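You operate a simulated robot arm through the tools that you are given. There is no shell and no other tool.

Carry out the task below with a simulated robot arm. There is one attempt and no reset: what you move stays moved.

Task
Call up the peak: over 160 N the tested buckle goes in the orange tray, otherwise back in the drawer.
Fine: leave the clamp lever loose; shut flap and drawer; switch the blue box off.

The check looks at the end state, three seconds after you hand in, the way a careful person would. Anything else that was tipped, shoved, dropped, spilled or broken makes it a failure.

Robot
A 6-joint arm with a two-finger parallel gripper, fixed in place. Base frame: the origin is at the foot of the arm, x ahead of it, y to its left, z up. Lengths are in m, angles in rad, forces in N, time in s.
With the tool pointing down near the work surface it reaches from about 0.1 to 0.58 m from the base axis. Its first joint turns from -2.007 to 2.007 rad. Payload 3.43 kg.
Tool frame: the origin (TCP) lies between the finger pads and is the grasp point; the fingertips stand 0.034 m ahead of it; z points along the fingers, y is the line along which they close. Largest opening 0.128 m; finger width 0.024, thickness 0.012; the body of the gripper, 0.048 by 0.13 m, starts 0.096 m behind the TCP.
Orientation is that of the tool frame in the base frame, as a unit quaternion [x, y, z, w]. With the fingers straight down and closing along the base's y, the tool's x points along the base's -x, its y along +y and its z along -z.

Tools
- The arm moves only by the tool servo_tool. Its argument "deltas" is a list of rows, each a list of 7 numbers: the shift along the tool's x, y, z in units of 300 mm (1.0 is 300 mm), then the turn, a rotation vector about the tool's x, y, z in units of 90 degrees (1.0 is 90 degrees), then the opening, from 0 (shut) to 1 (fully open). In form: [[tx, ty, tz, rx, ry, rz, hand], ...]. A call has 1 to 20 rows; each row is the pose to reach, as a shift and turn from the pose commanded when the call began, along the tool's axes at that moment. A call with a number of a shift or a turn outside -1 to 1 is refused whole. Rows are played at 5 a second. More than 0.05 m and 0.15 rad between two rows, or a gripper value outside its range, and nothing of the call is played. A pose out of reach is approached as far as the arm can. The call stops where the force on the tool passes 70 N (or 10 N more than at its start, if that is more) or the arm is blocked; 0.2 s more then pass. The fingers move at their own pace (about 0.153 m/s each) and stop on an object; they squeeze with about 37 N. The grip force told is the motor's: it shows also when the fingers shut on nothing. Time passes only in rows, and 0.2 s behind the last, so rows that repeat a pose let the fingers close. The reply holds the time, the measured pose of the TCP, the force on the tool along the base axes, the opening and the grip force, in the units named above and with some noise, with the torque about the TCP (base axes, N m) and any sound that the robot's microphone picked up.
- Cameras (640 x 400 px; columns grow to the right, rows downward): "scene" is fixed at [0.0505, 0.5001, 1.5677]; the picture's right is [-0.56, -0.83, 0.00], its down [-0.45, 0.31, -0.84] and it looks along [0.69, -0.47, -0.54] (base axes); focal length 241 px, centre (320, 200). "wrist" rides on the gripper at [0.076, -0.011, -0.16] in the tool frame; the picture's right is [0.15, 0.99, 0.00], its down [-0.88, 0.13, -0.46] and it looks along [-0.45, 0.07, 0.89] (tool axes); focal length 234 px, centre (320, 200). There is no depth. A picture from a camera that has moved, and an enlarged one, comes with that camera's place and axes in the base frame and with its lens.
- grab_frame(camera): a new picture of that camera. No time passes.
- slide_trunk(by): slides the trunk up (or, below 0, down) by that many m; the arm rides with it, the base frame stays. It gives what a move gives, with no picture.
- inspect(camera, box): a new picture of the part [left, top, right, bottom] of that camera's present view, enlarged. No time passes.
- sign_off(): hands the job in; it is judged then, once.

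Nothing tells you positions but the pictures and the camera data. Unless the task says otherwise, let go and move clear before handing in.

The tools are called after "Call:" as name(argument=value, ...) on one line, values as JSON. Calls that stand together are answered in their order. servo_tool: Moves the arm, as the interface text tells. Its arguments: {"type":"object","properties":{"deltas":{"type":"array","items":{"type":"array","items":{"type":"number"}}}},"required":["deltas"]} The other tools are called the same way: slide_trunk (by) slides the trunk up or down; grab_frame (camera) takes a picture; inspect (camera, box) takes an enlarged picture of a part of a camera's view; sign_off () hands the job in.

At the start:

```text
time: 0.0
tcp_pos: [0.3529, 0.0299, 1.4007]
tcp_rot: [0.0, 1.0, -0.001, 0.0]
ft_force: [0.9, 0.7, -0.2]
torque: [0.02, -0.01, 0.02]
finger_gap: 0.1279
gripper_force: 0.0
trunk travel left (down, up): [-0.885, 0.105]
```

scene: 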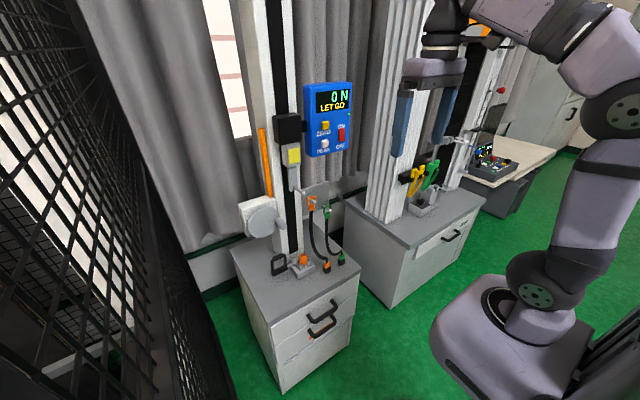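
wrist: 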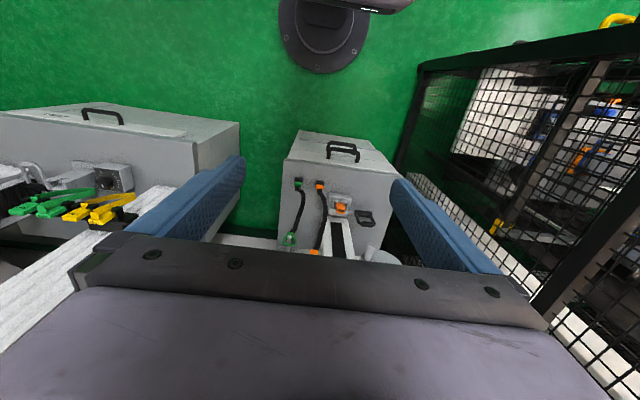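

I see a test stand on a grey cabinet with a blue force-gauge box reading "0 N LET GO", with black and white parts around it. I'll look closer at everything before moving.

Call:
inspect(camera="scene", box=[290, 70, 370, 170])

Call:
inspect(camera="scene", box=[220, 170, 380, 290])

Call:
inspect(camera="scene", box=[220, 260, 380, 400])

Call:
inspect(camera="scene", box=[380, 130, 540, 250])

Call:
inspect(camera="wrist", box=[240, 120, 440, 260])

Call:
inspect(camera="scene", box=[230, 90, 330, 190])

```text
4.00 times, centred on (330, 120) of scene
camera zoom: at [0.0505, 0.5001, 1.5677], right [-0.56, -0.83, 0.0], down [-0.45, 0.31, -0.84], along [0.69, -0.47, -0.54], focal length 964 px, centre (280, 520)
```

zoom: 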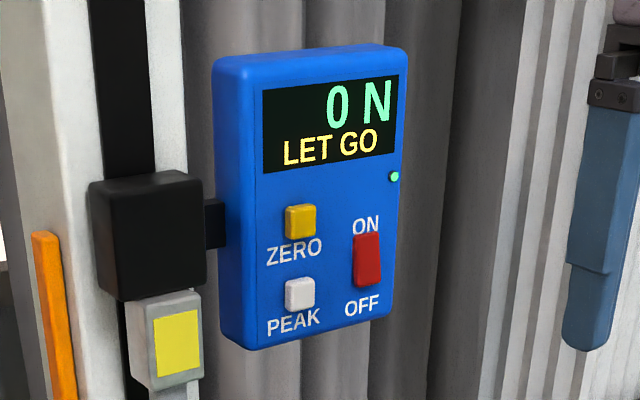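

```text
3.33 times, centred on (300, 230) of scene
camera zoom: at [0.0505, 0.5001, 1.5677], right [-0.56, -0.83, 0.0], down [-0.45, 0.31, -0.84], along [0.69, -0.47, -0.54], focal length 804 px, centre (387, 100)
```

zoom: 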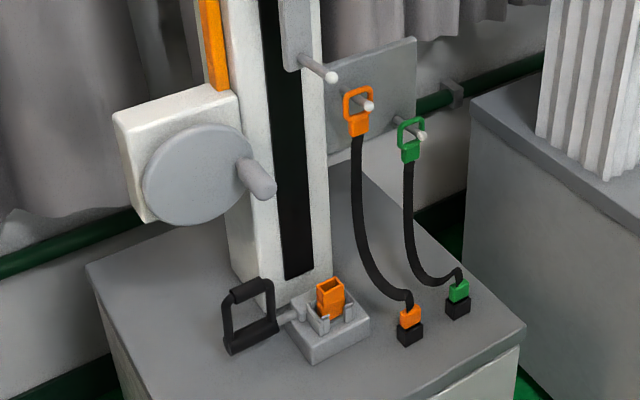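

```text
2.86 times, centred on (300, 330) of scene
camera zoom: at [0.0505, 0.5001, 1.5677], right [-0.56, -0.83, 0.0], down [-0.45, 0.31, -0.84], along [0.69, -0.47, -0.54], focal length 689 px, centre (377, -171)
```

zoom: 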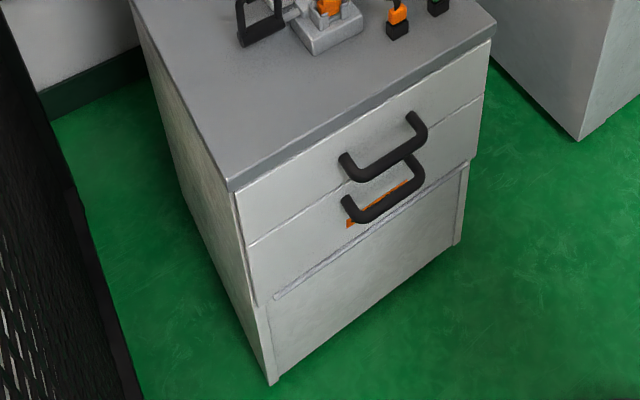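

```text
3.33 times, centred on (460, 190) of scene
camera zoom: at [0.0505, 0.5001, 1.5677], right [-0.56, -0.83, 0.0], down [-0.45, 0.31, -0.84], along [0.69, -0.47, -0.54], focal length 804 px, centre (-147, 233)
```

zoom: 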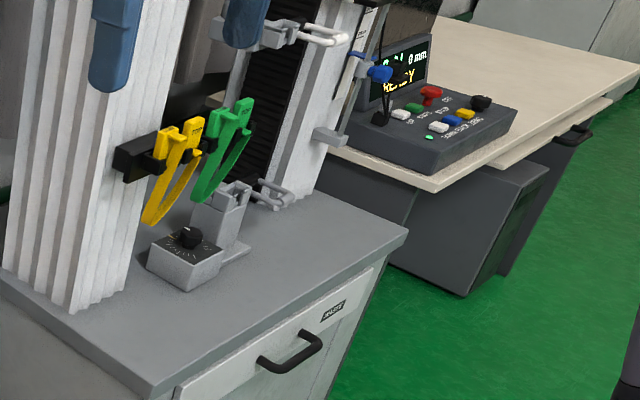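

```text
2.86 times, centred on (340, 190) of wrist
camera zoom: at [0.2762, 0.0201, 1.5607], right [-0.15, 0.99, 0.0], down [0.88, 0.13, 0.46], along [0.45, 0.07, -0.89], focal length 669 px, centre (263, 229)
```

zoom: 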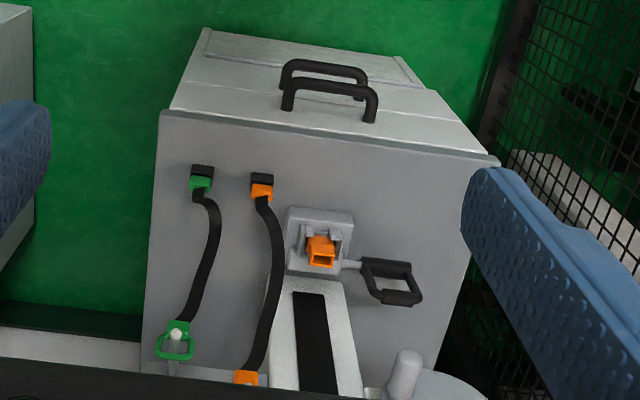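

```text
4.00 times, centred on (280, 140) of scene
camera zoom: at [0.0505, 0.5001, 1.5677], right [-0.56, -0.83, 0.0], down [-0.45, 0.31, -0.84], along [0.69, -0.47, -0.54], focal length 964 px, centre (480, 440)
```

zoom: 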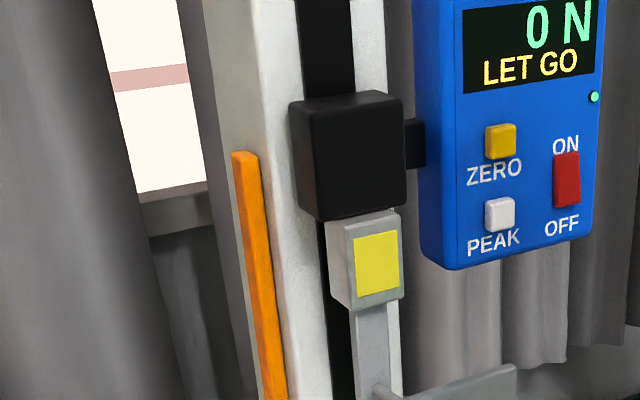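

The orange buckle socket in the clamp triangulates to about (0.68, 0.16, 0.80), so the stand is straight ahead. I'll tilt the tool forward in place to look at the stand and the blue box with the wrist camera.

Call:
servo_tool(deltas=[[0, 0, 0, 0, -0.09, 0, 1], [0, 0, 0, 0, -0.18, 0, 1], [0, 0, 0, 0, -0.27, 0, 1], [0, 0, 0, 0, -0.36, 0, 1], [0, 0, 0, 0, -0.45, 0, 1], [0, 0, 0, 0, -0.5, 0, 1]])

Call:
grab_frame(camera="wrist")

Call:
grab_frame(camera="scene")

```text
time: 1.4
tcp_pos: [0.4471, 0.0614, 1.4538]
tcp_rot: [0.0, 0.924, 0.0, 0.382]
ft_force: [-0.4, -0.3, -0.1]
torque: [0.05, 0.01, 0.01]
finger_gap: 0.128
gripper_force: 0.0
out of reach, approached as far as the arm can: row 3, 4, 5, 6
trunk travel left (down, up): [-0.885, 0.105]
```

```text
taken
camera wrist: at [0.2794, 0.0493, 1.5118], right [-0.1, 0.99, -0.1], down [0.3, 0.13, 0.94], along [0.95, 0.06, -0.31], focal length 234 px, centre (320, 200)
```

wrist: 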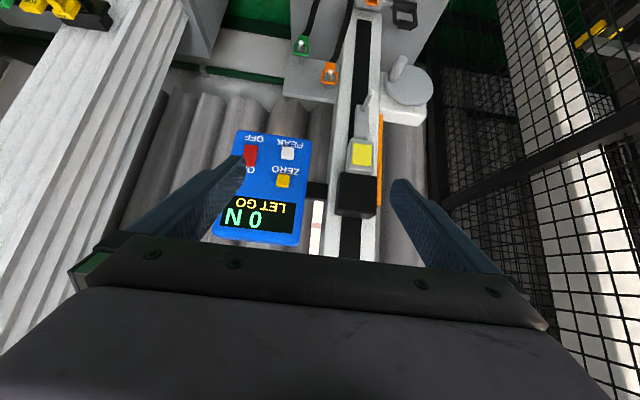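

```text
taken
```

scene: 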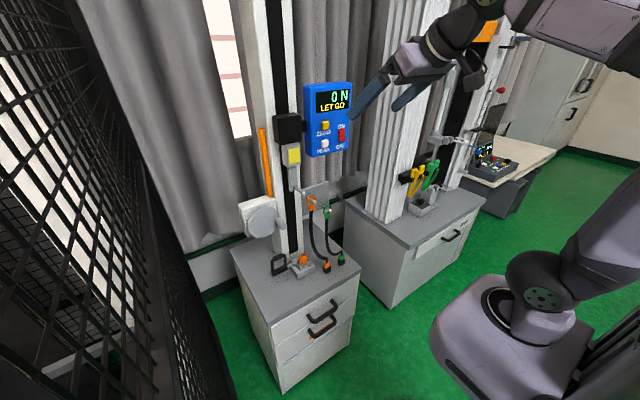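

The blue box is at about x=0.76 facing me, PEAK near (0.76, -0.01, 1.255) and the red switch near (0.76, -0.087, 1.273). I'll zoom on the cabinet front and other areas to find the tray, flap and drawer.

Call:
inspect(camera="scene", box=[280, 285, 360, 345])

Call:
inspect(camera="wrist", box=[200, 110, 320, 250])

Call:
inspect(camera="wrist", box=[280, 0, 440, 110])

Call:
inspect(camera="scene", box=[240, 240, 350, 310])

Call:
inspect(camera="scene", box=[440, 0, 560, 100])

Call:
inspect(camera="scene", box=[0, 200, 200, 400])

```text
6.67 times, centred on (320, 315) of scene
camera zoom: at [0.0505, 0.5001, 1.5677], right [-0.56, -0.83, 0.0], down [-0.45, 0.31, -0.84], along [0.69, -0.47, -0.54], focal length 1607 px, centre (320, -567)
```

zoom: 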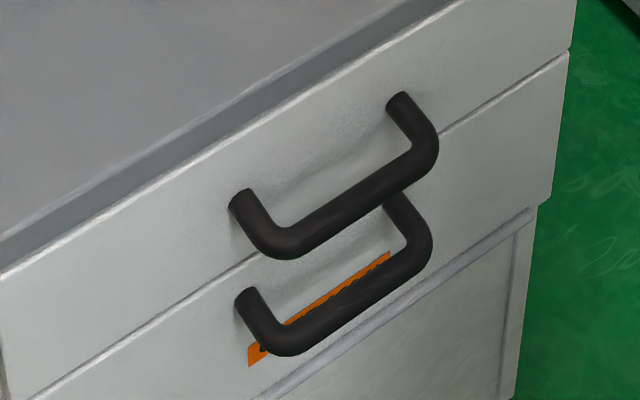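

```text
2.86 times, centred on (260, 180) of wrist
camera zoom: at [0.2794, 0.0493, 1.5118], right [-0.1, 0.99, -0.1], down [0.3, 0.13, 0.94], along [0.95, 0.06, -0.31], focal length 669 px, centre (491, 257)
```

zoom: 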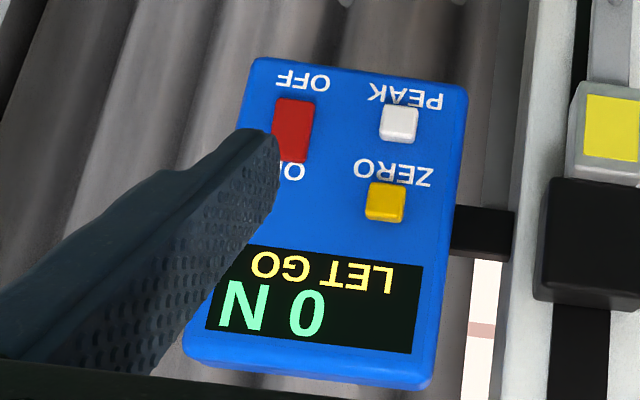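

```text
3.64 times, centred on (360, 55) of wrist
camera zoom: at [0.2794, 0.0493, 1.5118], right [-0.1, 0.99, -0.1], down [0.3, 0.13, 0.94], along [0.95, 0.06, -0.31], focal length 852 px, centre (174, 727)
```

zoom: 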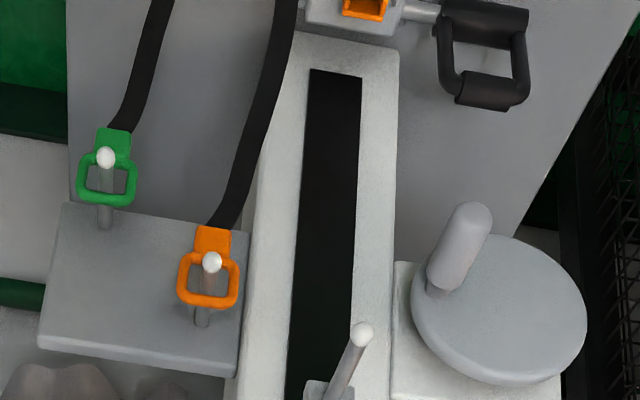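

```text
5.71 times, centred on (295, 275) of scene
camera zoom: at [0.0505, 0.5001, 1.5677], right [-0.56, -0.83, 0.0], down [-0.45, 0.31, -0.84], along [0.69, -0.47, -0.54], focal length 1378 px, centre (463, -229)
```

zoom: 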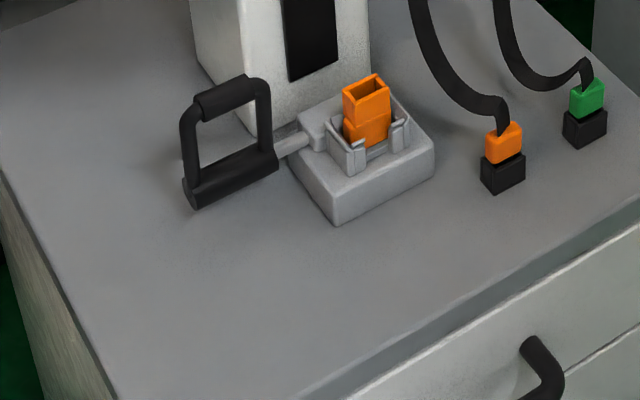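

```text
4.00 times, centred on (500, 50) of scene
camera zoom: at [0.0505, 0.5001, 1.5677], right [-0.56, -0.83, 0.0], down [-0.45, 0.31, -0.84], along [0.69, -0.47, -0.54], focal length 964 px, centre (-400, 800)
```

zoom: 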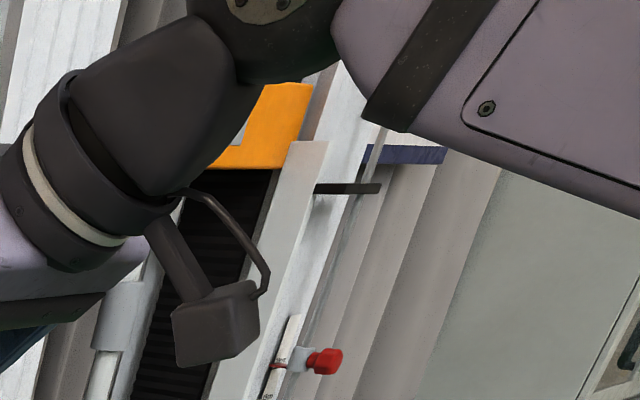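

```text
2.00 times, centred on (100, 300) of scene
camera zoom: at [0.0505, 0.5001, 1.5677], right [-0.56, -0.83, 0.0], down [-0.45, 0.31, -0.84], along [0.69, -0.47, -0.54], focal length 482 px, centre (760, 0)
```

zoom: 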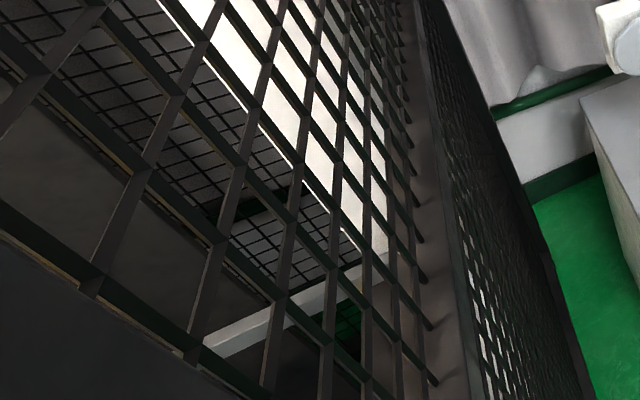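

The lower panel with the handle (orange mark behind it) looks like the flap, the upper is the drawer; the clamp has a black folding lever. Before approaching, I'll check what pose the arm considers commanded, and close the fingers for button pressing.

Call:
servo_tool(deltas=[[0, 0, 0.05, 0, 0, 0, 0], [0, 0, 0.1, 0, 0, 0, 0], [0, 0, 0.1, 0, 0, 0, 0], [0, 0, 0.1, 0, 0, 0, 0]])

```text
time: 2.4
tcp_pos: [0.4679, 0.0603, 1.4309]
tcp_rot: [0.0, 0.924, 0.001, 0.382]
ft_force: [0.7, 0.4, -0.6]
torque: [-0.03, 0.02, -0.04]
finger_gap: 0.0
gripper_force: 32.7
trunk travel left (down, up): [-0.885, 0.105]
```

The commanded pose follows the reached pose. Now I'll move in front of the PEAK button with the tool turned horizontal.

Call:
servo_tool(deltas=[[0.008, -0.032, 0.11, 0, -0.071, 0, 0], [0.016, -0.064, 0.22, 0, -0.143, 0, 0], [0.024, -0.096, 0.33, 0, -0.214, 0, 0], [0.033, -0.128, 0.44, 0, -0.286, 0, 0], [0.041, -0.16, 0.55, 0, -0.357, 0, 0], [0.049, -0.192, 0.66, 0, -0.429, 0, 0], [0.057, -0.223, 0.773, 0, -0.5, 0, 0]])

Call:
grab_frame(camera="wrist")

Call:
grab_frame(camera="scene")

```text
time: 4.0
tcp_pos: [0.6103, 0.0389, 1.2544]
tcp_rot: [0.043, 0.708, -0.011, 0.705]
ft_force: [1.0, 6.3, 1.5]
torque: [-0.06, 0.15, -0.55]
finger_gap: 0.0
gripper_force: 33.4
out of reach, approached as far as the arm can: row 2, 4, 5, 6, 7
trunk travel left (down, up): [-0.885, 0.105]
```

```text
taken
camera wrist: at [0.45, 0.044, 1.1784], right [0.08, 0.99, -0.1], down [-0.44, 0.13, 0.89], along [0.89, -0.02, 0.45], focal length 234 px, centre (320, 200)
```

wrist: 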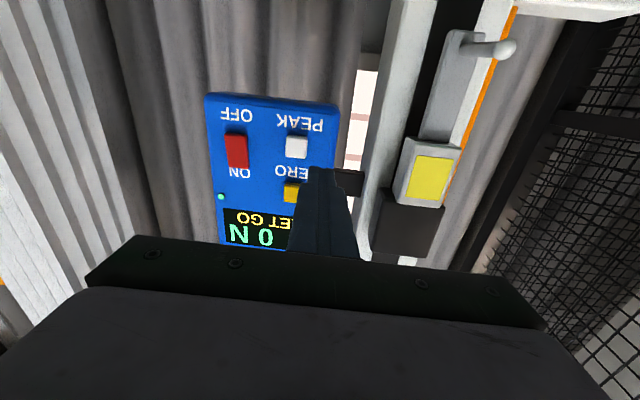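

```text
taken
```

scene: 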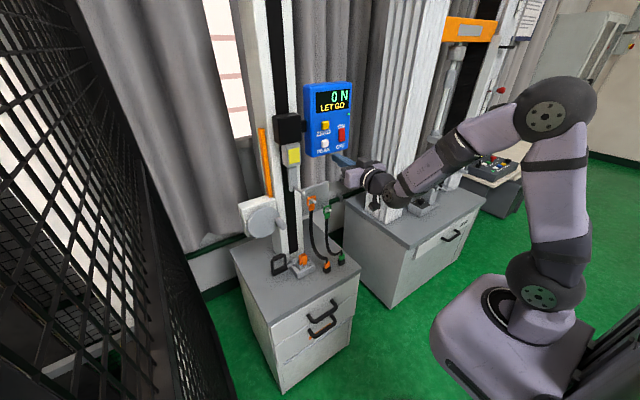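

The tool is now horizontal at (0.61, 0.04, 1.25), slightly yawed and short of the target in y. I'll try a small sideways move toward PEAK's y and see whether it follows.

Call:
servo_tool(deltas=[[0, -0.05, 0, 0, 0, 0, 0], [0, -0.1, 0, 0, 0, 0, 0], [0, -0.15, 0, 0, 0, 0, 0]])

```text
time: 4.8
tcp_pos: [0.6048, 0.0634, 1.2522]
tcp_rot: [0.005, 0.708, -0.005, 0.706]
ft_force: [0.5, -0.1, -0.3]
torque: [-0.01, -0.01, -0.01]
finger_gap: 0.0
gripper_force: 32.8
out of reach, approached as far as the arm can: row 1, 2, 3
trunk travel left (down, up): [-0.885, 0.105]
```

The arm seems to want the tool axis aligned with the arm's plane (lateral offset about 0.063), so a small yaw will reach PEAK. I'll yaw about 5° right and go to (0.66, 0.00, 1.255).

Call:
servo_tool(deltas=[[-0.003, -0.067, 0.062, 0.017, 0, 0, 0], [-0.006, -0.133, 0.124, 0.034, 0, 0, 0], [-0.01, -0.2, 0.187, 0.05, 0, 0, 0]])

Call:
grab_frame(camera="wrist")

Call:
grab_frame(camera="scene")

```text
time: 5.6
tcp_pos: [0.657, 0.0212, 1.2501]
tcp_rot: [0.034, 0.708, -0.034, 0.705]
ft_force: [0.6, -0.1, 0.5]
torque: [0.04, 0.01, 0.02]
finger_gap: 0.0001
gripper_force: 33.1
out of reach, approached as far as the arm can: row 1, 2, 3
trunk travel left (down, up): [-0.885, 0.105]
```

```text
taken
camera wrist: at [0.4965, 0.0252, 1.1747], right [0.09, 0.98, -0.15], down [-0.44, 0.17, 0.88], along [0.89, -0.02, 0.45], focal length 234 px, centre (320, 200)
```

wrist: 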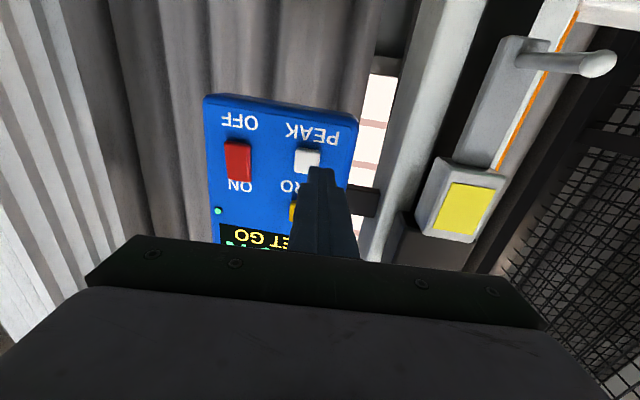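

```text
taken
```

scene: 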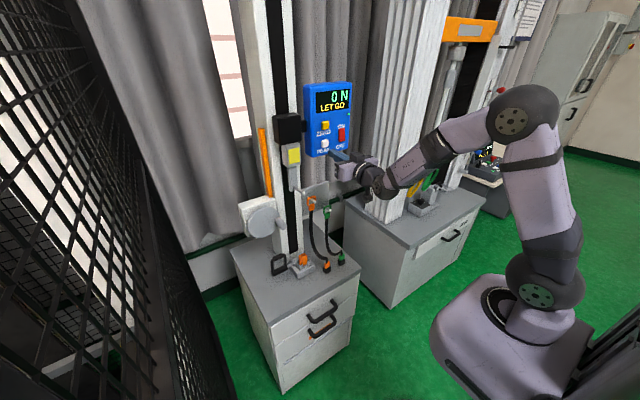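

The gripper is closer, still a bit left of PEAK. I'll let the arm settle to see the true pose.

Call:
servo_tool(deltas=[[0, 0, 0, 0, 0, 0, 0], [0, 0, 0, 0, 0, 0, 0], [0, 0, 0, 0, 0, 0, 0]])

```text
time: 6.4
tcp_pos: [0.6563, 0.0217, 1.2513]
tcp_rot: [0.034, 0.708, -0.034, 0.705]
ft_force: [-0.2, 0.8, -0.8]
torque: [0.0, 0.01, 0.01]
finger_gap: 0.0
gripper_force: 32.2
trunk travel left (down, up): [-0.885, 0.105]
```

Settled at (0.656, 0.022, 1.251), yaw about -5.5°. I'll add more yaw and see if the sideways shift then becomes reachable.

Call:
servo_tool(deltas=[[-0.006, -0.009, 0.024, 0.05, 0, 0, 0], [-0.013, -0.018, 0.048, 0.098, 0, 0, 0], [-0.013, -0.018, 0.048, 0.098, 0, 0, 0]])

Call:
grab_frame(camera="wrist")

```text
time: 7.2
tcp_pos: [0.6709, 0.0167, 1.255]
tcp_rot: [0.082, 0.702, -0.083, 0.702]
ft_force: [0.0, -0.3, -0.1]
torque: [0.0, 0.02, -0.01]
finger_gap: 0.0
gripper_force: 33.1
trunk travel left (down, up): [-0.885, 0.105]
```

```text
taken
camera wrist: at [0.5133, 0.0419, 1.1778], right [0.23, 0.96, -0.15], down [-0.41, 0.23, 0.88], along [0.88, -0.14, 0.45], focal length 234 px, centre (320, 200)
```

wrist: 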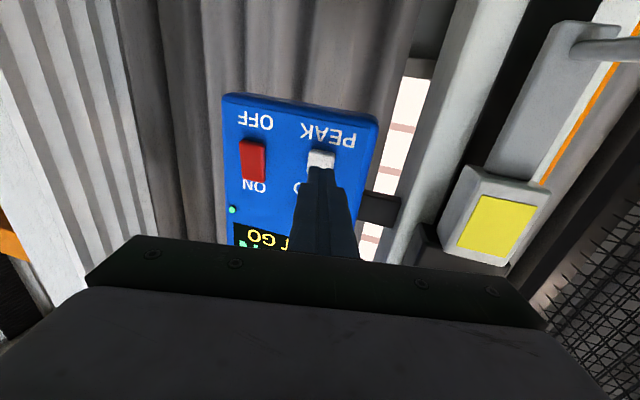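

The fingertip is now lined up with PEAK (about 5 cm short). I'll approach along the tool axis slowly.

Call:
servo_tool(deltas=[[0, -0.008, 0.05, 0, 0, 0, 0], [0, -0.013, 0.1, 0, 0, 0, 0], [0, -0.013, 0.12, 0, 0, 0, 0], [0, -0.013, 0.13, 0, 0, 0, 0]])

Call:
grab_frame(camera="wrist")

Call:
inspect(camera="scene", box=[290, 70, 370, 170])

```text
time: 8.2
tcp_pos: [0.7099, 0.0052, 1.2529]
tcp_rot: [0.082, 0.702, -0.082, 0.702]
ft_force: [-0.7, 0.4, 0.4]
torque: [0.02, -0.01, -0.01]
finger_gap: 0.0001
gripper_force: 33.4
trunk travel left (down, up): [-0.885, 0.105]
```

```text
taken
camera wrist: at [0.5516, 0.0297, 1.1769], right [0.23, 0.96, -0.15], down [-0.41, 0.23, 0.88], along [0.88, -0.14, 0.45], focal length 234 px, centre (320, 200)
```

wrist: 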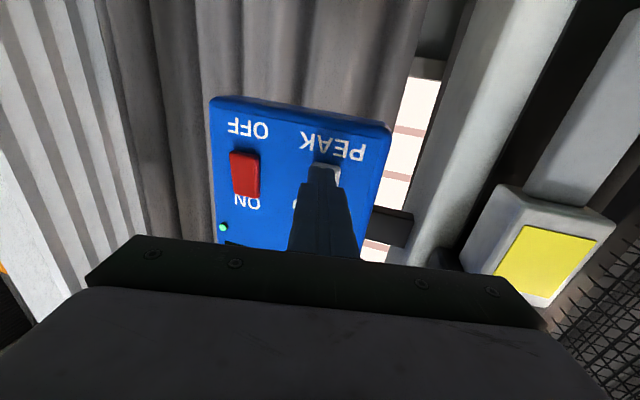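

```text
4.00 times, centred on (330, 120) of scene
camera zoom: at [0.0505, 0.5001, 1.5677], right [-0.56, -0.83, 0.0], down [-0.45, 0.31, -0.84], along [0.69, -0.47, -0.54], focal length 964 px, centre (280, 520)
```

zoom: 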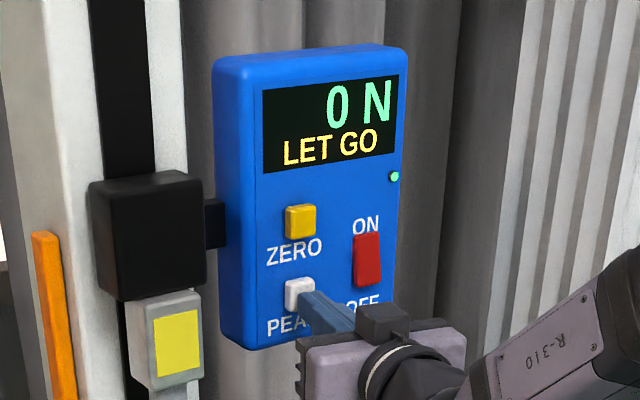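

Tip is just in front of PEAK. I'll push in slowly in 3 mm steps.

Call:
servo_tool(deltas=[[0, 0, 0.01, 0, 0, 0, 0], [0, 0, 0.02, 0, 0, 0, 0], [0, 0, 0.03, 0, 0, 0, 0]])

Call:
inspect(camera="scene", box=[290, 70, 370, 170])

```text
time: 9.0
tcp_pos: [0.7159, 0.003, 1.2547]
tcp_rot: [0.08, 0.703, -0.083, 0.702]
ft_force: [-6.2, 2.5, -2.1]
torque: [0.01, 0.07, 0.13]
finger_gap: 0.0
gripper_force: 33.3
trunk travel left (down, up): [-0.885, 0.105]
heard: click
```

```text
4.00 times, centred on (330, 120) of scene
camera zoom: at [0.0505, 0.5001, 1.5677], right [-0.56, -0.83, 0.0], down [-0.45, 0.31, -0.84], along [0.69, -0.47, -0.54], focal length 964 px, centre (280, 520)
```

zoom: 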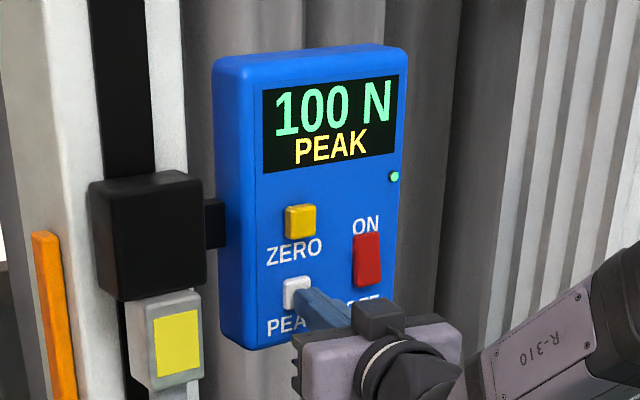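

A click, and the display shows a peak of about 100 N. I'll zoom in to be sure of the digits.

Call:
inspect(camera="scene", box=[320, 84, 348, 116])

Call:
servo_tool(deltas=[[0, 0, -0.02, 0, 0, 0, 0], [0, 0, -0.06, 0, 0, 0, 0], [0, 0, -0.12, 0, 0, 0, 0]])

Call:
inspect(camera="scene", box=[310, 80, 355, 115])

Call:
grab_frame(camera="wrist")

```text
12.50 times, centred on (334, 100) of scene
camera zoom: at [0.0505, 0.5001, 1.5677], right [-0.56, -0.83, 0.0], down [-0.45, 0.31, -0.84], along [0.69, -0.47, -0.54], focal length 3013 px, centre (145, 1450)
```

zoom: 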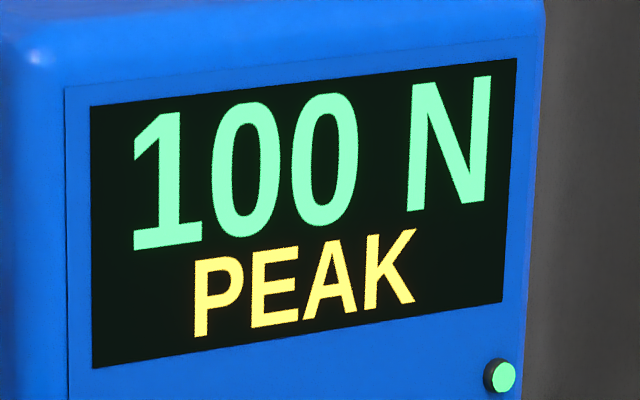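

```text
time: 9.8
tcp_pos: [0.6833, 0.0106, 1.2542]
tcp_rot: [0.082, 0.702, -0.082, 0.703]
ft_force: [-0.2, -0.4, 1.0]
torque: [-0.01, 0.03, -0.01]
finger_gap: 0.0
gripper_force: 33.1
trunk travel left (down, up): [-0.885, 0.105]
```

```text
11.43 times, centred on (332, 98) of scene
camera zoom: at [0.0505, 0.5001, 1.5677], right [-0.56, -0.83, 0.0], down [-0.45, 0.31, -0.84], along [0.69, -0.47, -0.54], focal length 2755 px, centre (177, 1371)
```

zoom: 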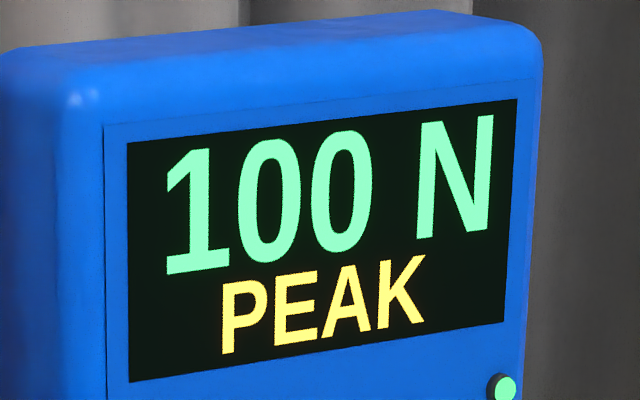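

```text
taken
camera wrist: at [0.5247, 0.0367, 1.1778], right [0.23, 0.96, -0.15], down [-0.41, 0.23, 0.88], along [0.88, -0.14, 0.45], focal length 234 px, centre (320, 200)
```

wrist: 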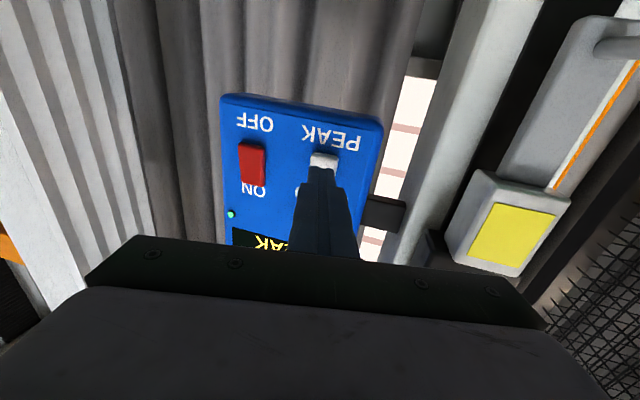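

Peak is 100 N, not over 160, so the tested buckle goes back in the drawer. Next I'll line up with the lower (OFF) end of the red rocker at about (0.745, -0.086, 1.258).

Call:
servo_tool(deltas=[[-0.004, -0.08, 0.02, 0.02, 0, 0, 0], [-0.008, -0.16, 0.04, 0.04, 0, 0, 0], [-0.013, -0.245, 0.063, 0.06, 0, 0, 0], [-0.013, -0.245, 0.063, 0.06, 0, 0, 0]])

Call:
grab_frame(camera="wrist")

Call:
inspect(camera="scene", box=[290, 70, 370, 170])

```text
time: 10.8
tcp_pos: [0.6853, -0.0666, 1.2589]
tcp_rot: [0.115, 0.698, -0.114, 0.698]
ft_force: [-0.1, -0.1, -0.5]
torque: [-0.01, 0.02, 0.0]
finger_gap: 0.0
gripper_force: 33.4
trunk travel left (down, up): [-0.885, 0.105]
```

```text
taken
camera wrist: at [0.5298, -0.0249, 1.1821], right [0.32, 0.94, -0.15], down [-0.39, 0.27, 0.88], along [0.86, -0.22, 0.45], focal length 234 px, centre (320, 200)
```

wrist: 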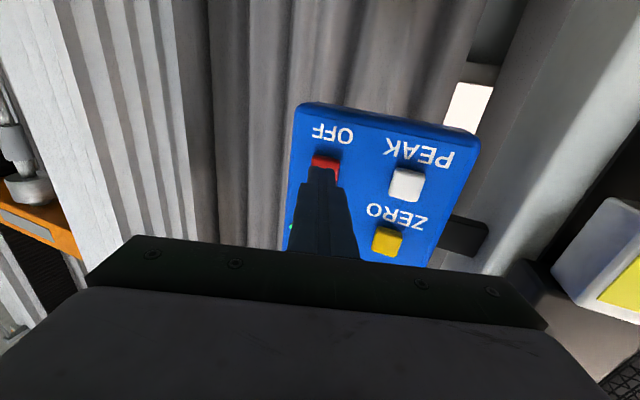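

```text
4.00 times, centred on (330, 120) of scene
camera zoom: at [0.0505, 0.5001, 1.5677], right [-0.56, -0.83, 0.0], down [-0.45, 0.31, -0.84], along [0.69, -0.47, -0.54], focal length 964 px, centre (280, 520)
```

zoom: 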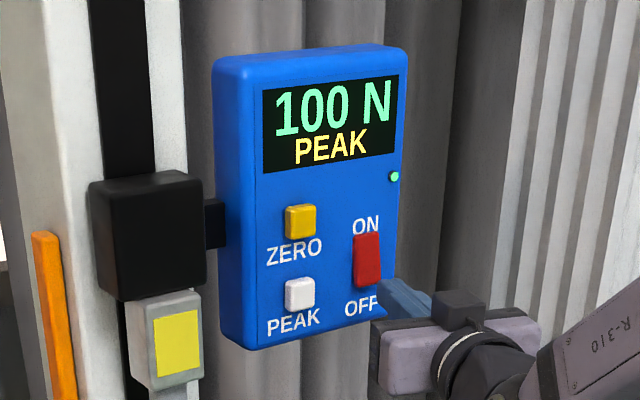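

Lined up on the OFF end. Advancing slowly.

Call:
servo_tool(deltas=[[0, 0, 0.04, 0, 0, 0, 0], [0, 0, 0.07, 0, 0, 0, 0], [0, 0, 0.085, 0, 0, 0, 0], [0, 0, 0.095, 0, 0, 0, 0], [0, 0, 0.105, 0, 0, 0, 0]])

Call:
inspect(camera="scene", box=[290, 70, 370, 170])

```text
time: 12.0
tcp_pos: [0.7119, -0.0756, 1.2588]
tcp_rot: [0.116, 0.697, -0.116, 0.698]
ft_force: [-0.3, 0.6, -0.7]
torque: [0.0, 0.06, 0.0]
finger_gap: 0.0
gripper_force: 33.4
trunk travel left (down, up): [-0.885, 0.105]
```

```text
4.00 times, centred on (330, 120) of scene
camera zoom: at [0.0505, 0.5001, 1.5677], right [-0.56, -0.83, 0.0], down [-0.45, 0.31, -0.84], along [0.69, -0.47, -0.54], focal length 964 px, centre (280, 520)
```

zoom: 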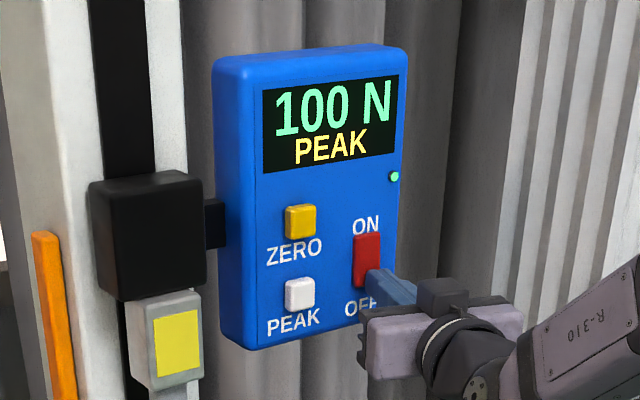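

Call:
servo_tool(deltas=[[0, 0, 0.01, 0, 0, 0, 0], [0, 0, 0.02, 0, 0, 0, 0], [0, 0, 0.03, 0, 0, 0, 0], [0, 0, 0.035, 0, 0, 0, 0]])

Call:
inspect(camera="scene", box=[290, 70, 370, 170])

```text
time: 13.0
tcp_pos: [0.7158, -0.0777, 1.2576]
tcp_rot: [0.115, 0.699, -0.115, 0.697]
ft_force: [-40.9, 10.3, -10.7]
torque: [-0.07, -0.1, 0.34]
finger_gap: 0.0001
gripper_force: 32.8
trunk travel left (down, up): [-0.885, 0.105]
```

```text
4.00 times, centred on (330, 120) of scene
camera zoom: at [0.0505, 0.5001, 1.5677], right [-0.56, -0.83, 0.0], down [-0.45, 0.31, -0.84], along [0.69, -0.47, -0.54], focal length 964 px, centre (280, 520)
```

zoom: 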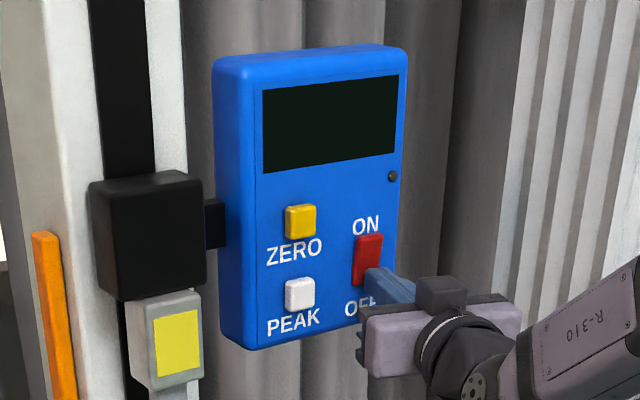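

The blue box is off (display dark, LED out). I'll back away and straighten the yaw.

Call:
servo_tool(deltas=[[0, 0, -0.1, 0, 0, 0, 0], [0, 0, -0.25, 0, 0, 0, 0], [0, 0, -0.4, 0, 0, 0, 0], [0, 0.1, -0.5, -0.06, 0, 0, 0], [0, 0.2, -0.55, -0.12, 0, 0, 0], [0, 0.35, -0.55, -0.17, 0, 0, 0], [0, 0.5, -0.55, -0.21, 0, 0, 0], [0, 0.5, -0.55, -0.21, 0, 0, 0]])

Call:
inspect(camera="scene", box=[290, 70, 370, 170])

```text
time: 14.8
tcp_pos: [0.6156, 0.1171, 1.2581]
tcp_rot: [-0.001, 0.707, 0.001, 0.707]
ft_force: [0.0, -0.1, 0.6]
torque: [0.01, 0.03, -0.02]
finger_gap: 0.0002
gripper_force: 32.8
trunk travel left (down, up): [-0.885, 0.105]
```

```text
4.00 times, centred on (330, 120) of scene
camera zoom: at [0.0505, 0.5001, 1.5677], right [-0.56, -0.83, 0.0], down [-0.45, 0.31, -0.84], along [0.69, -0.47, -0.54], focal length 964 px, centre (280, 520)
```

zoom: 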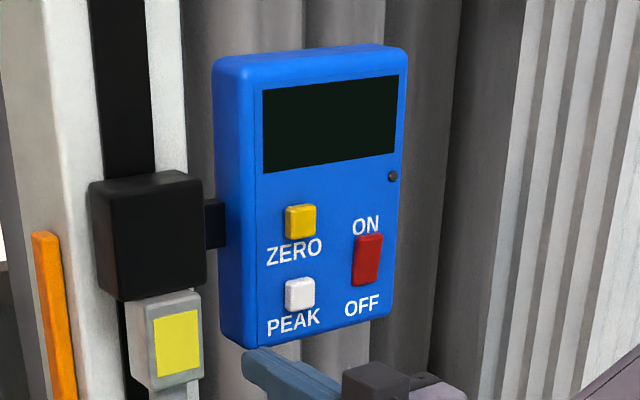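

Now retract and turn the tool down so I can look at the cabinet.

Call:
servo_tool(deltas=[[-0.02, 0, -0.1, 0, 0.08, 0, 0], [-0.05, 0, -0.2, 0, 0.165, 0, 0], [-0.1, 0, -0.3, 0, 0.25, 0, 0], [-0.15, 0, -0.4, 0, 0.335, 0, 0], [-0.2, 0, -0.48, 0, 0.42, 0, 0], [-0.25, 0, -0.54, 0, 0.505, 0, 0], [-0.3, 0, -0.58, 0, 0.59, 0, 0], [-0.35, 0, -0.62, 0, 0.675, 0, 0], [-0.38, 0, -0.64, 0, 0.76, 0, 0], [-0.4, 0, -0.65, 0, 0.84, 0, 0], [-0.4, 0, -0.65, 0, 0.92, 0, 0], [-0.4, 0, -0.65, 0, 1, 0, 0], [-0.4, 0, -0.65, 0, 1, 0, 0]])

Call:
grab_frame(camera="wrist")

Call:
grab_frame(camera="scene")

```text
time: 17.6
tcp_pos: [0.4205, 0.1147, 1.378]
tcp_rot: [-0.001, 1.0, 0.0, 0.0]
ft_force: [-0.2, 0.3, 0.2]
torque: [-0.01, -0.02, -0.03]
finger_gap: 0.0002
gripper_force: 32.8
out of reach, approached as far as the arm can: row 5
trunk travel left (down, up): [-0.885, 0.105]
```

```text
taken
camera wrist: at [0.3446, 0.1032, 1.5376], right [-0.15, 0.99, 0.0], down [0.88, 0.13, 0.46], along [0.45, 0.07, -0.89], focal length 234 px, centre (320, 200)
```

wrist: 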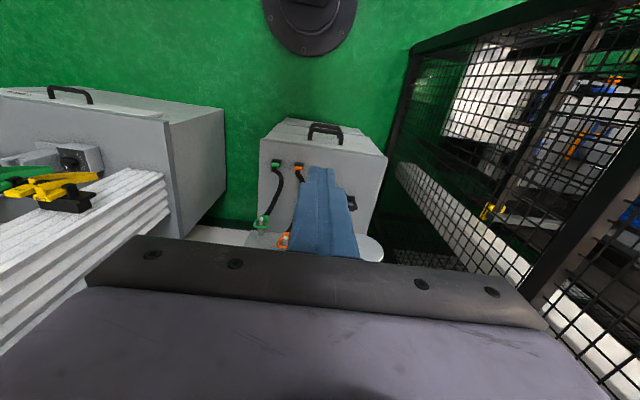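

```text
taken
```

scene: 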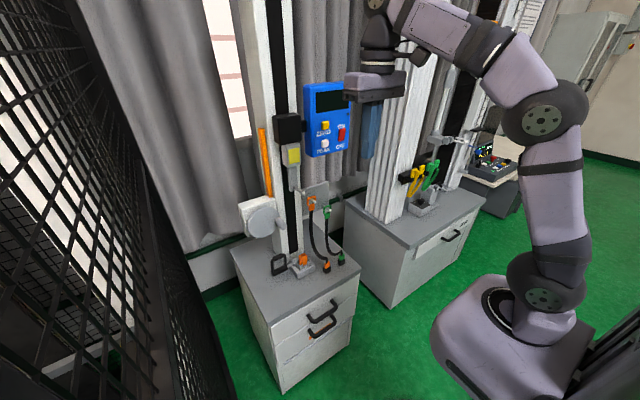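

Trunk down 0.45 to bring the arm to cabinet height (nothing below the gripper within that drop), with the fingers opened for a clear view.

Call:
slide_trunk(by=-0.4)

Call:
servo_tool(deltas=[[0.1, 0, 0, 0, 0, 0, 1], [0.25, 0.05, 0, 0, 0, 0, 1], [0.35, 0.1, 0, 0, 0, 0, 1], [0.4, 0.13, 0, 0, 0, 0, 1]])

Call:
grab_frame(camera="wrist")

Call:
grab_frame(camera="scene")

```text
time: 21.4
tcp_pos: [0.4214, 0.1152, 0.978]
tcp_rot: [-0.003, 1.0, 0.0, 0.0]
ft_force: [-0.5, -0.6, 0.1]
torque: [0.01, -0.01, -0.03]
finger_gap: 0.0
gripper_force: 33.1
trunk travel left (down, up): [-0.485, 0.505]
```

```text
time: 22.4
tcp_pos: [0.3008, 0.1544, 0.9785]
tcp_rot: [-0.001, 1.0, 0.0, 0.0]
ft_force: [-0.4, 0.6, 0.2]
torque: [-0.01, 0.0, 0.04]
finger_gap: 0.1281
gripper_force: 0.0
trunk travel left (down, up): [-0.485, 0.505]
```

```text
taken
camera wrist: at [0.2246, 0.1439, 1.137], right [-0.15, 0.99, 0.0], down [0.88, 0.13, 0.46], along [0.45, 0.07, -0.89], focal length 234 px, centre (320, 200)
```

wrist: 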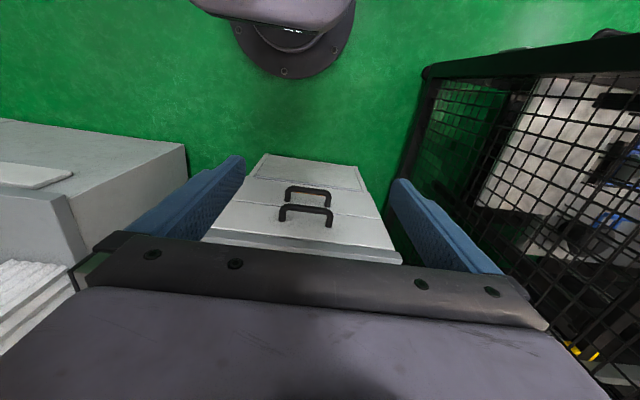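

```text
taken
```

scene: 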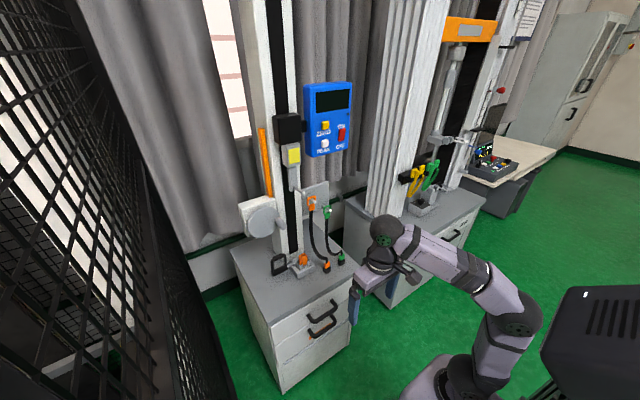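

I can now see the cabinet front from above; zooming in on the two handles.

Call:
inspect(camera="wrist", box=[200, 140, 410, 270])

Call:
inspect(camera="scene", box=[220, 230, 370, 395])

```text
3.05 times, centred on (305, 205) of wrist
camera zoom: at [0.2246, 0.1439, 1.137], right [-0.15, 0.99, 0.0], down [0.88, 0.13, 0.46], along [0.45, 0.07, -0.89], focal length 714 px, centre (366, 185)
```

zoom: 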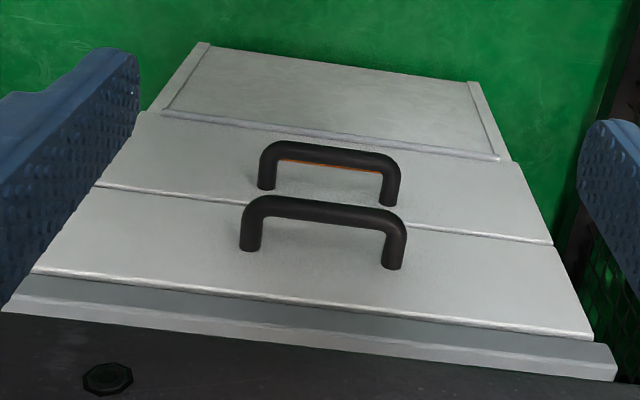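

```text
2.42 times, centred on (295, 312) of scene
camera zoom: at [0.0505, 0.5001, 1.5677], right [-0.56, -0.83, 0.0], down [-0.45, 0.31, -0.84], along [0.69, -0.47, -0.54], focal length 584 px, centre (381, -73)
```

zoom: 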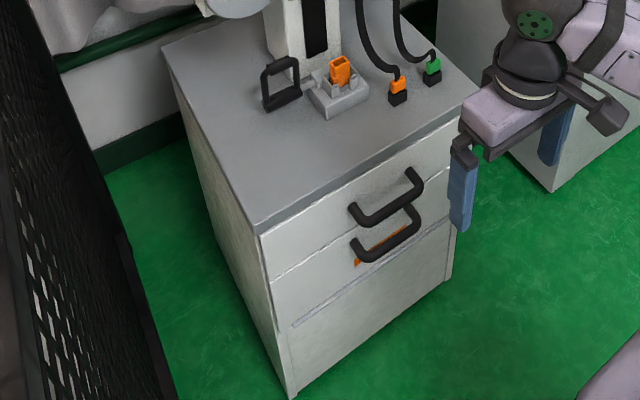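

The upper panel is the drawer and the lower one, with a hinge strip at its bottom and an orange mark, is the flap; both look shut. I'll roll the gripper 90° so it can grip the drawer's horizontal handle (bar near (0.53, 0.155, 0.60)).

Call:
servo_tool(deltas=[[0, 0, 0, 0, 0, 0.09, 0.5], [0, 0, 0, 0, 0, 0.18, 0.5], [0, 0, 0, 0, 0, 0.27, 0.5], [0, 0, 0, 0, 0, 0.36, 0.5], [0, 0, 0, 0, 0, 0.45, 0.5], [0, 0, 0, 0, 0, 0.54, 0.5], [0, 0, 0, 0, 0, 0.63, 0.5], [0, 0, 0, 0, 0, 0.72, 0.5], [0, 0, 0, 0, 0, 0.81, 0.5], [0, 0, 0, 0, 0, 0.9, 0.5], [0, 0, 0, 0, 0, 1, 0.5], [0, 0, 0, 0, 0, 1, 0.5]])

Call:
grab_frame(camera="wrist")

```text
refused: row 11 steps farther than a row can; nothing moved
```

```text
taken
camera wrist: at [0.2246, 0.1439, 1.137], right [-0.15, 0.99, 0.0], down [0.88, 0.13, 0.46], along [0.45, 0.07, -0.89], focal length 234 px, centre (320, 200)
```

wrist: 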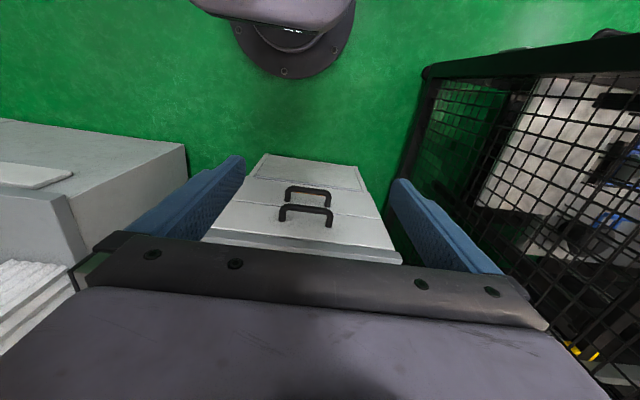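

The call was refused for one oversized step; I'll repeat the roll with even steps.

Call:
servo_tool(deltas=[[0, 0, 0, 0, 0, 0.09, 0.5], [0, 0, 0, 0, 0, 0.18, 0.5], [0, 0, 0, 0, 0, 0.27, 0.5], [0, 0, 0, 0, 0, 0.36, 0.5], [0, 0, 0, 0, 0, 0.45, 0.5], [0, 0, 0, 0, 0, 0.54, 0.5], [0, 0, 0, 0, 0, 0.63, 0.5], [0, 0, 0, 0, 0, 0.72, 0.5], [0, 0, 0, 0, 0, 0.81, 0.5], [0, 0, 0, 0, 0, 0.9, 0.5], [0, 0, 0, 0, 0, 0.95, 0.5], [0, 0, 0, 0, 0, 1, 0.5]])

Call:
grab_frame(camera="wrist")

```text
time: 25.0
tcp_pos: [0.3011, 0.1536, 0.9782]
tcp_rot: [0.708, 0.706, -0.001, 0.0]
ft_force: [-0.2, -1.1, 0.7]
torque: [0.02, -0.02, 0.01]
finger_gap: 0.0639
gripper_force: 0.1
trunk travel left (down, up): [-0.485, 0.505]
```

```text
taken
camera wrist: at [0.2903, 0.2297, 1.1372], right [0.99, 0.15, 0.0], down [0.13, -0.88, 0.46], along [0.07, -0.45, -0.89], focal length 234 px, centre (320, 200)
```

wrist: 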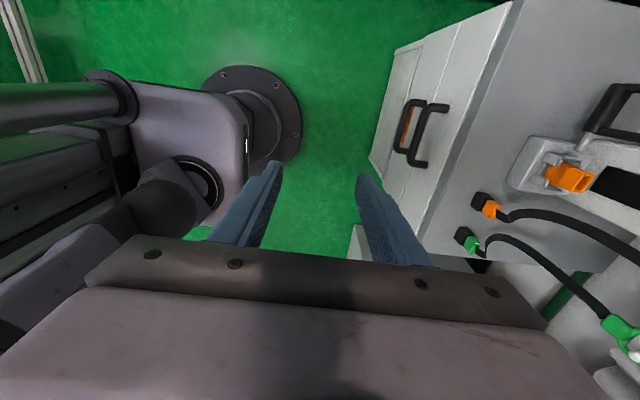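

Good view of both handles and the clamp from the side. Zooming for accurate positions.

Call:
inspect(camera="wrist", box=[370, 60, 490, 200])

Call:
inspect(camera="wrist", box=[480, 70, 640, 220])

```text
2.86 times, centred on (430, 130) of wrist
camera zoom: at [0.2903, 0.2297, 1.1372], right [0.99, 0.15, 0.0], down [0.13, -0.88, 0.46], along [0.07, -0.45, -0.89], focal length 669 px, centre (6, 400)
```

zoom: 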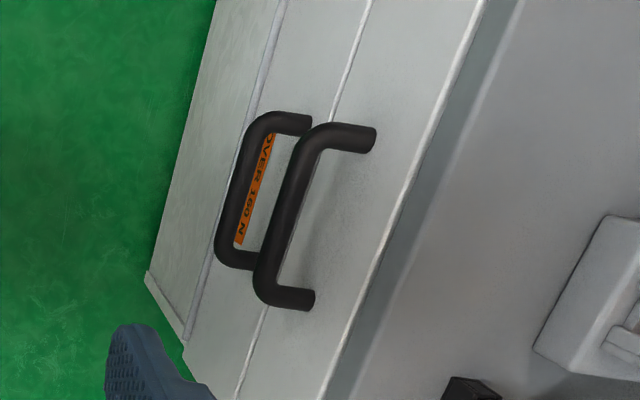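

```text
2.67 times, centred on (560, 145) of wrist
camera zoom: at [0.2903, 0.2297, 1.1372], right [0.99, 0.15, 0.0], down [0.13, -0.88, 0.46], along [0.07, -0.45, -0.89], focal length 624 px, centre (-320, 347)
```

zoom: 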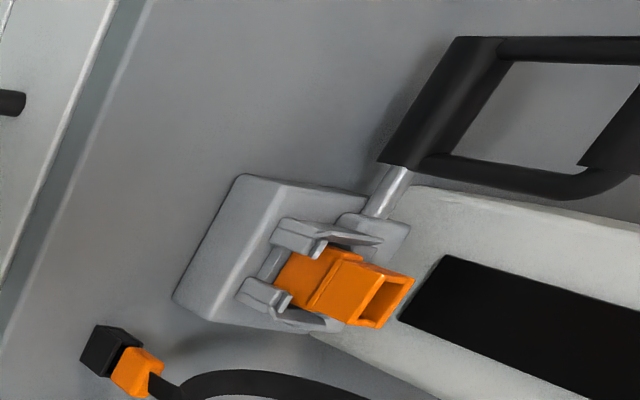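

The label reads "OVER 160 N" on the lower flap, so the upper one is the drawer I need. I'll tilt 45° and come in front of its handle bar at about (0.52, 0.153, 0.612).

Call:
servo_tool(deltas=[[0, 0.06, 0.12, -0.07, 0, 0, 0.5], [0, 0.12, 0.24, -0.14, 0, 0, 0.5], [0, 0.18, 0.36, -0.21, 0, 0, 0.5], [0, 0.24, 0.48, -0.28, 0, 0, 0.5], [0, 0.3, 0.6, -0.35, 0, 0, 0.5], [0, 0.36, 0.72, -0.42, 0, 0, 0.5], [0, 0.42, 0.84, -0.5, 0, 0, 0.5], [0, 0.48, 0.92, -0.5, 0, 0, 0.5], [0, 0.54, 0.98, -0.5, 0, 0, 0.5], [0, 0.54, 0.98, -0.5, 0, 0, 0.5]])

Call:
grab_frame(camera="wrist")

Call:
grab_frame(camera="scene")

```text
time: 27.2
tcp_pos: [0.4843, 0.1356, 0.7591]
tcp_rot: [0.652, 0.657, 0.268, 0.266]
ft_force: [-0.4, -0.3, 1.0]
torque: [0.02, 0.03, -0.02]
finger_gap: 0.0638
gripper_force: 0.1
out of reach, approached as far as the arm can: row 7, 8, 9, 10
trunk travel left (down, up): [-0.485, 0.505]
```

```text
taken
camera wrist: at [0.3641, 0.2111, 0.8646], right [0.71, 0.15, 0.69], down [-0.22, -0.88, 0.42], along [0.67, -0.45, -0.59], focal length 234 px, centre (320, 200)
```

wrist: 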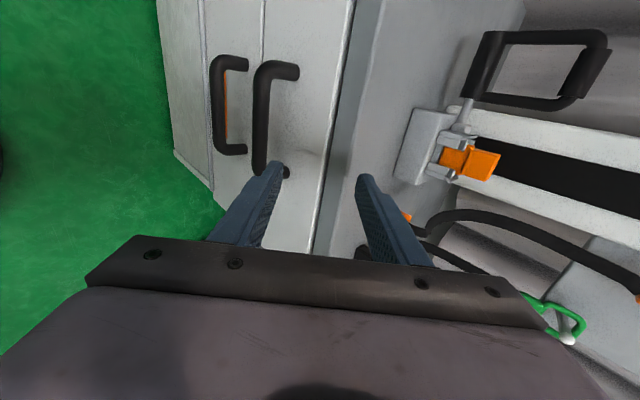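

```text
taken
```

scene: 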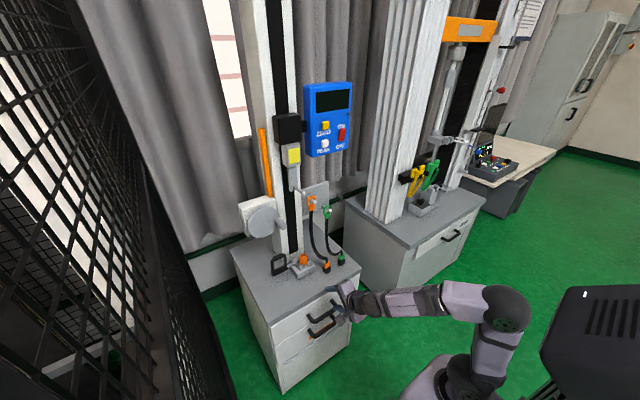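

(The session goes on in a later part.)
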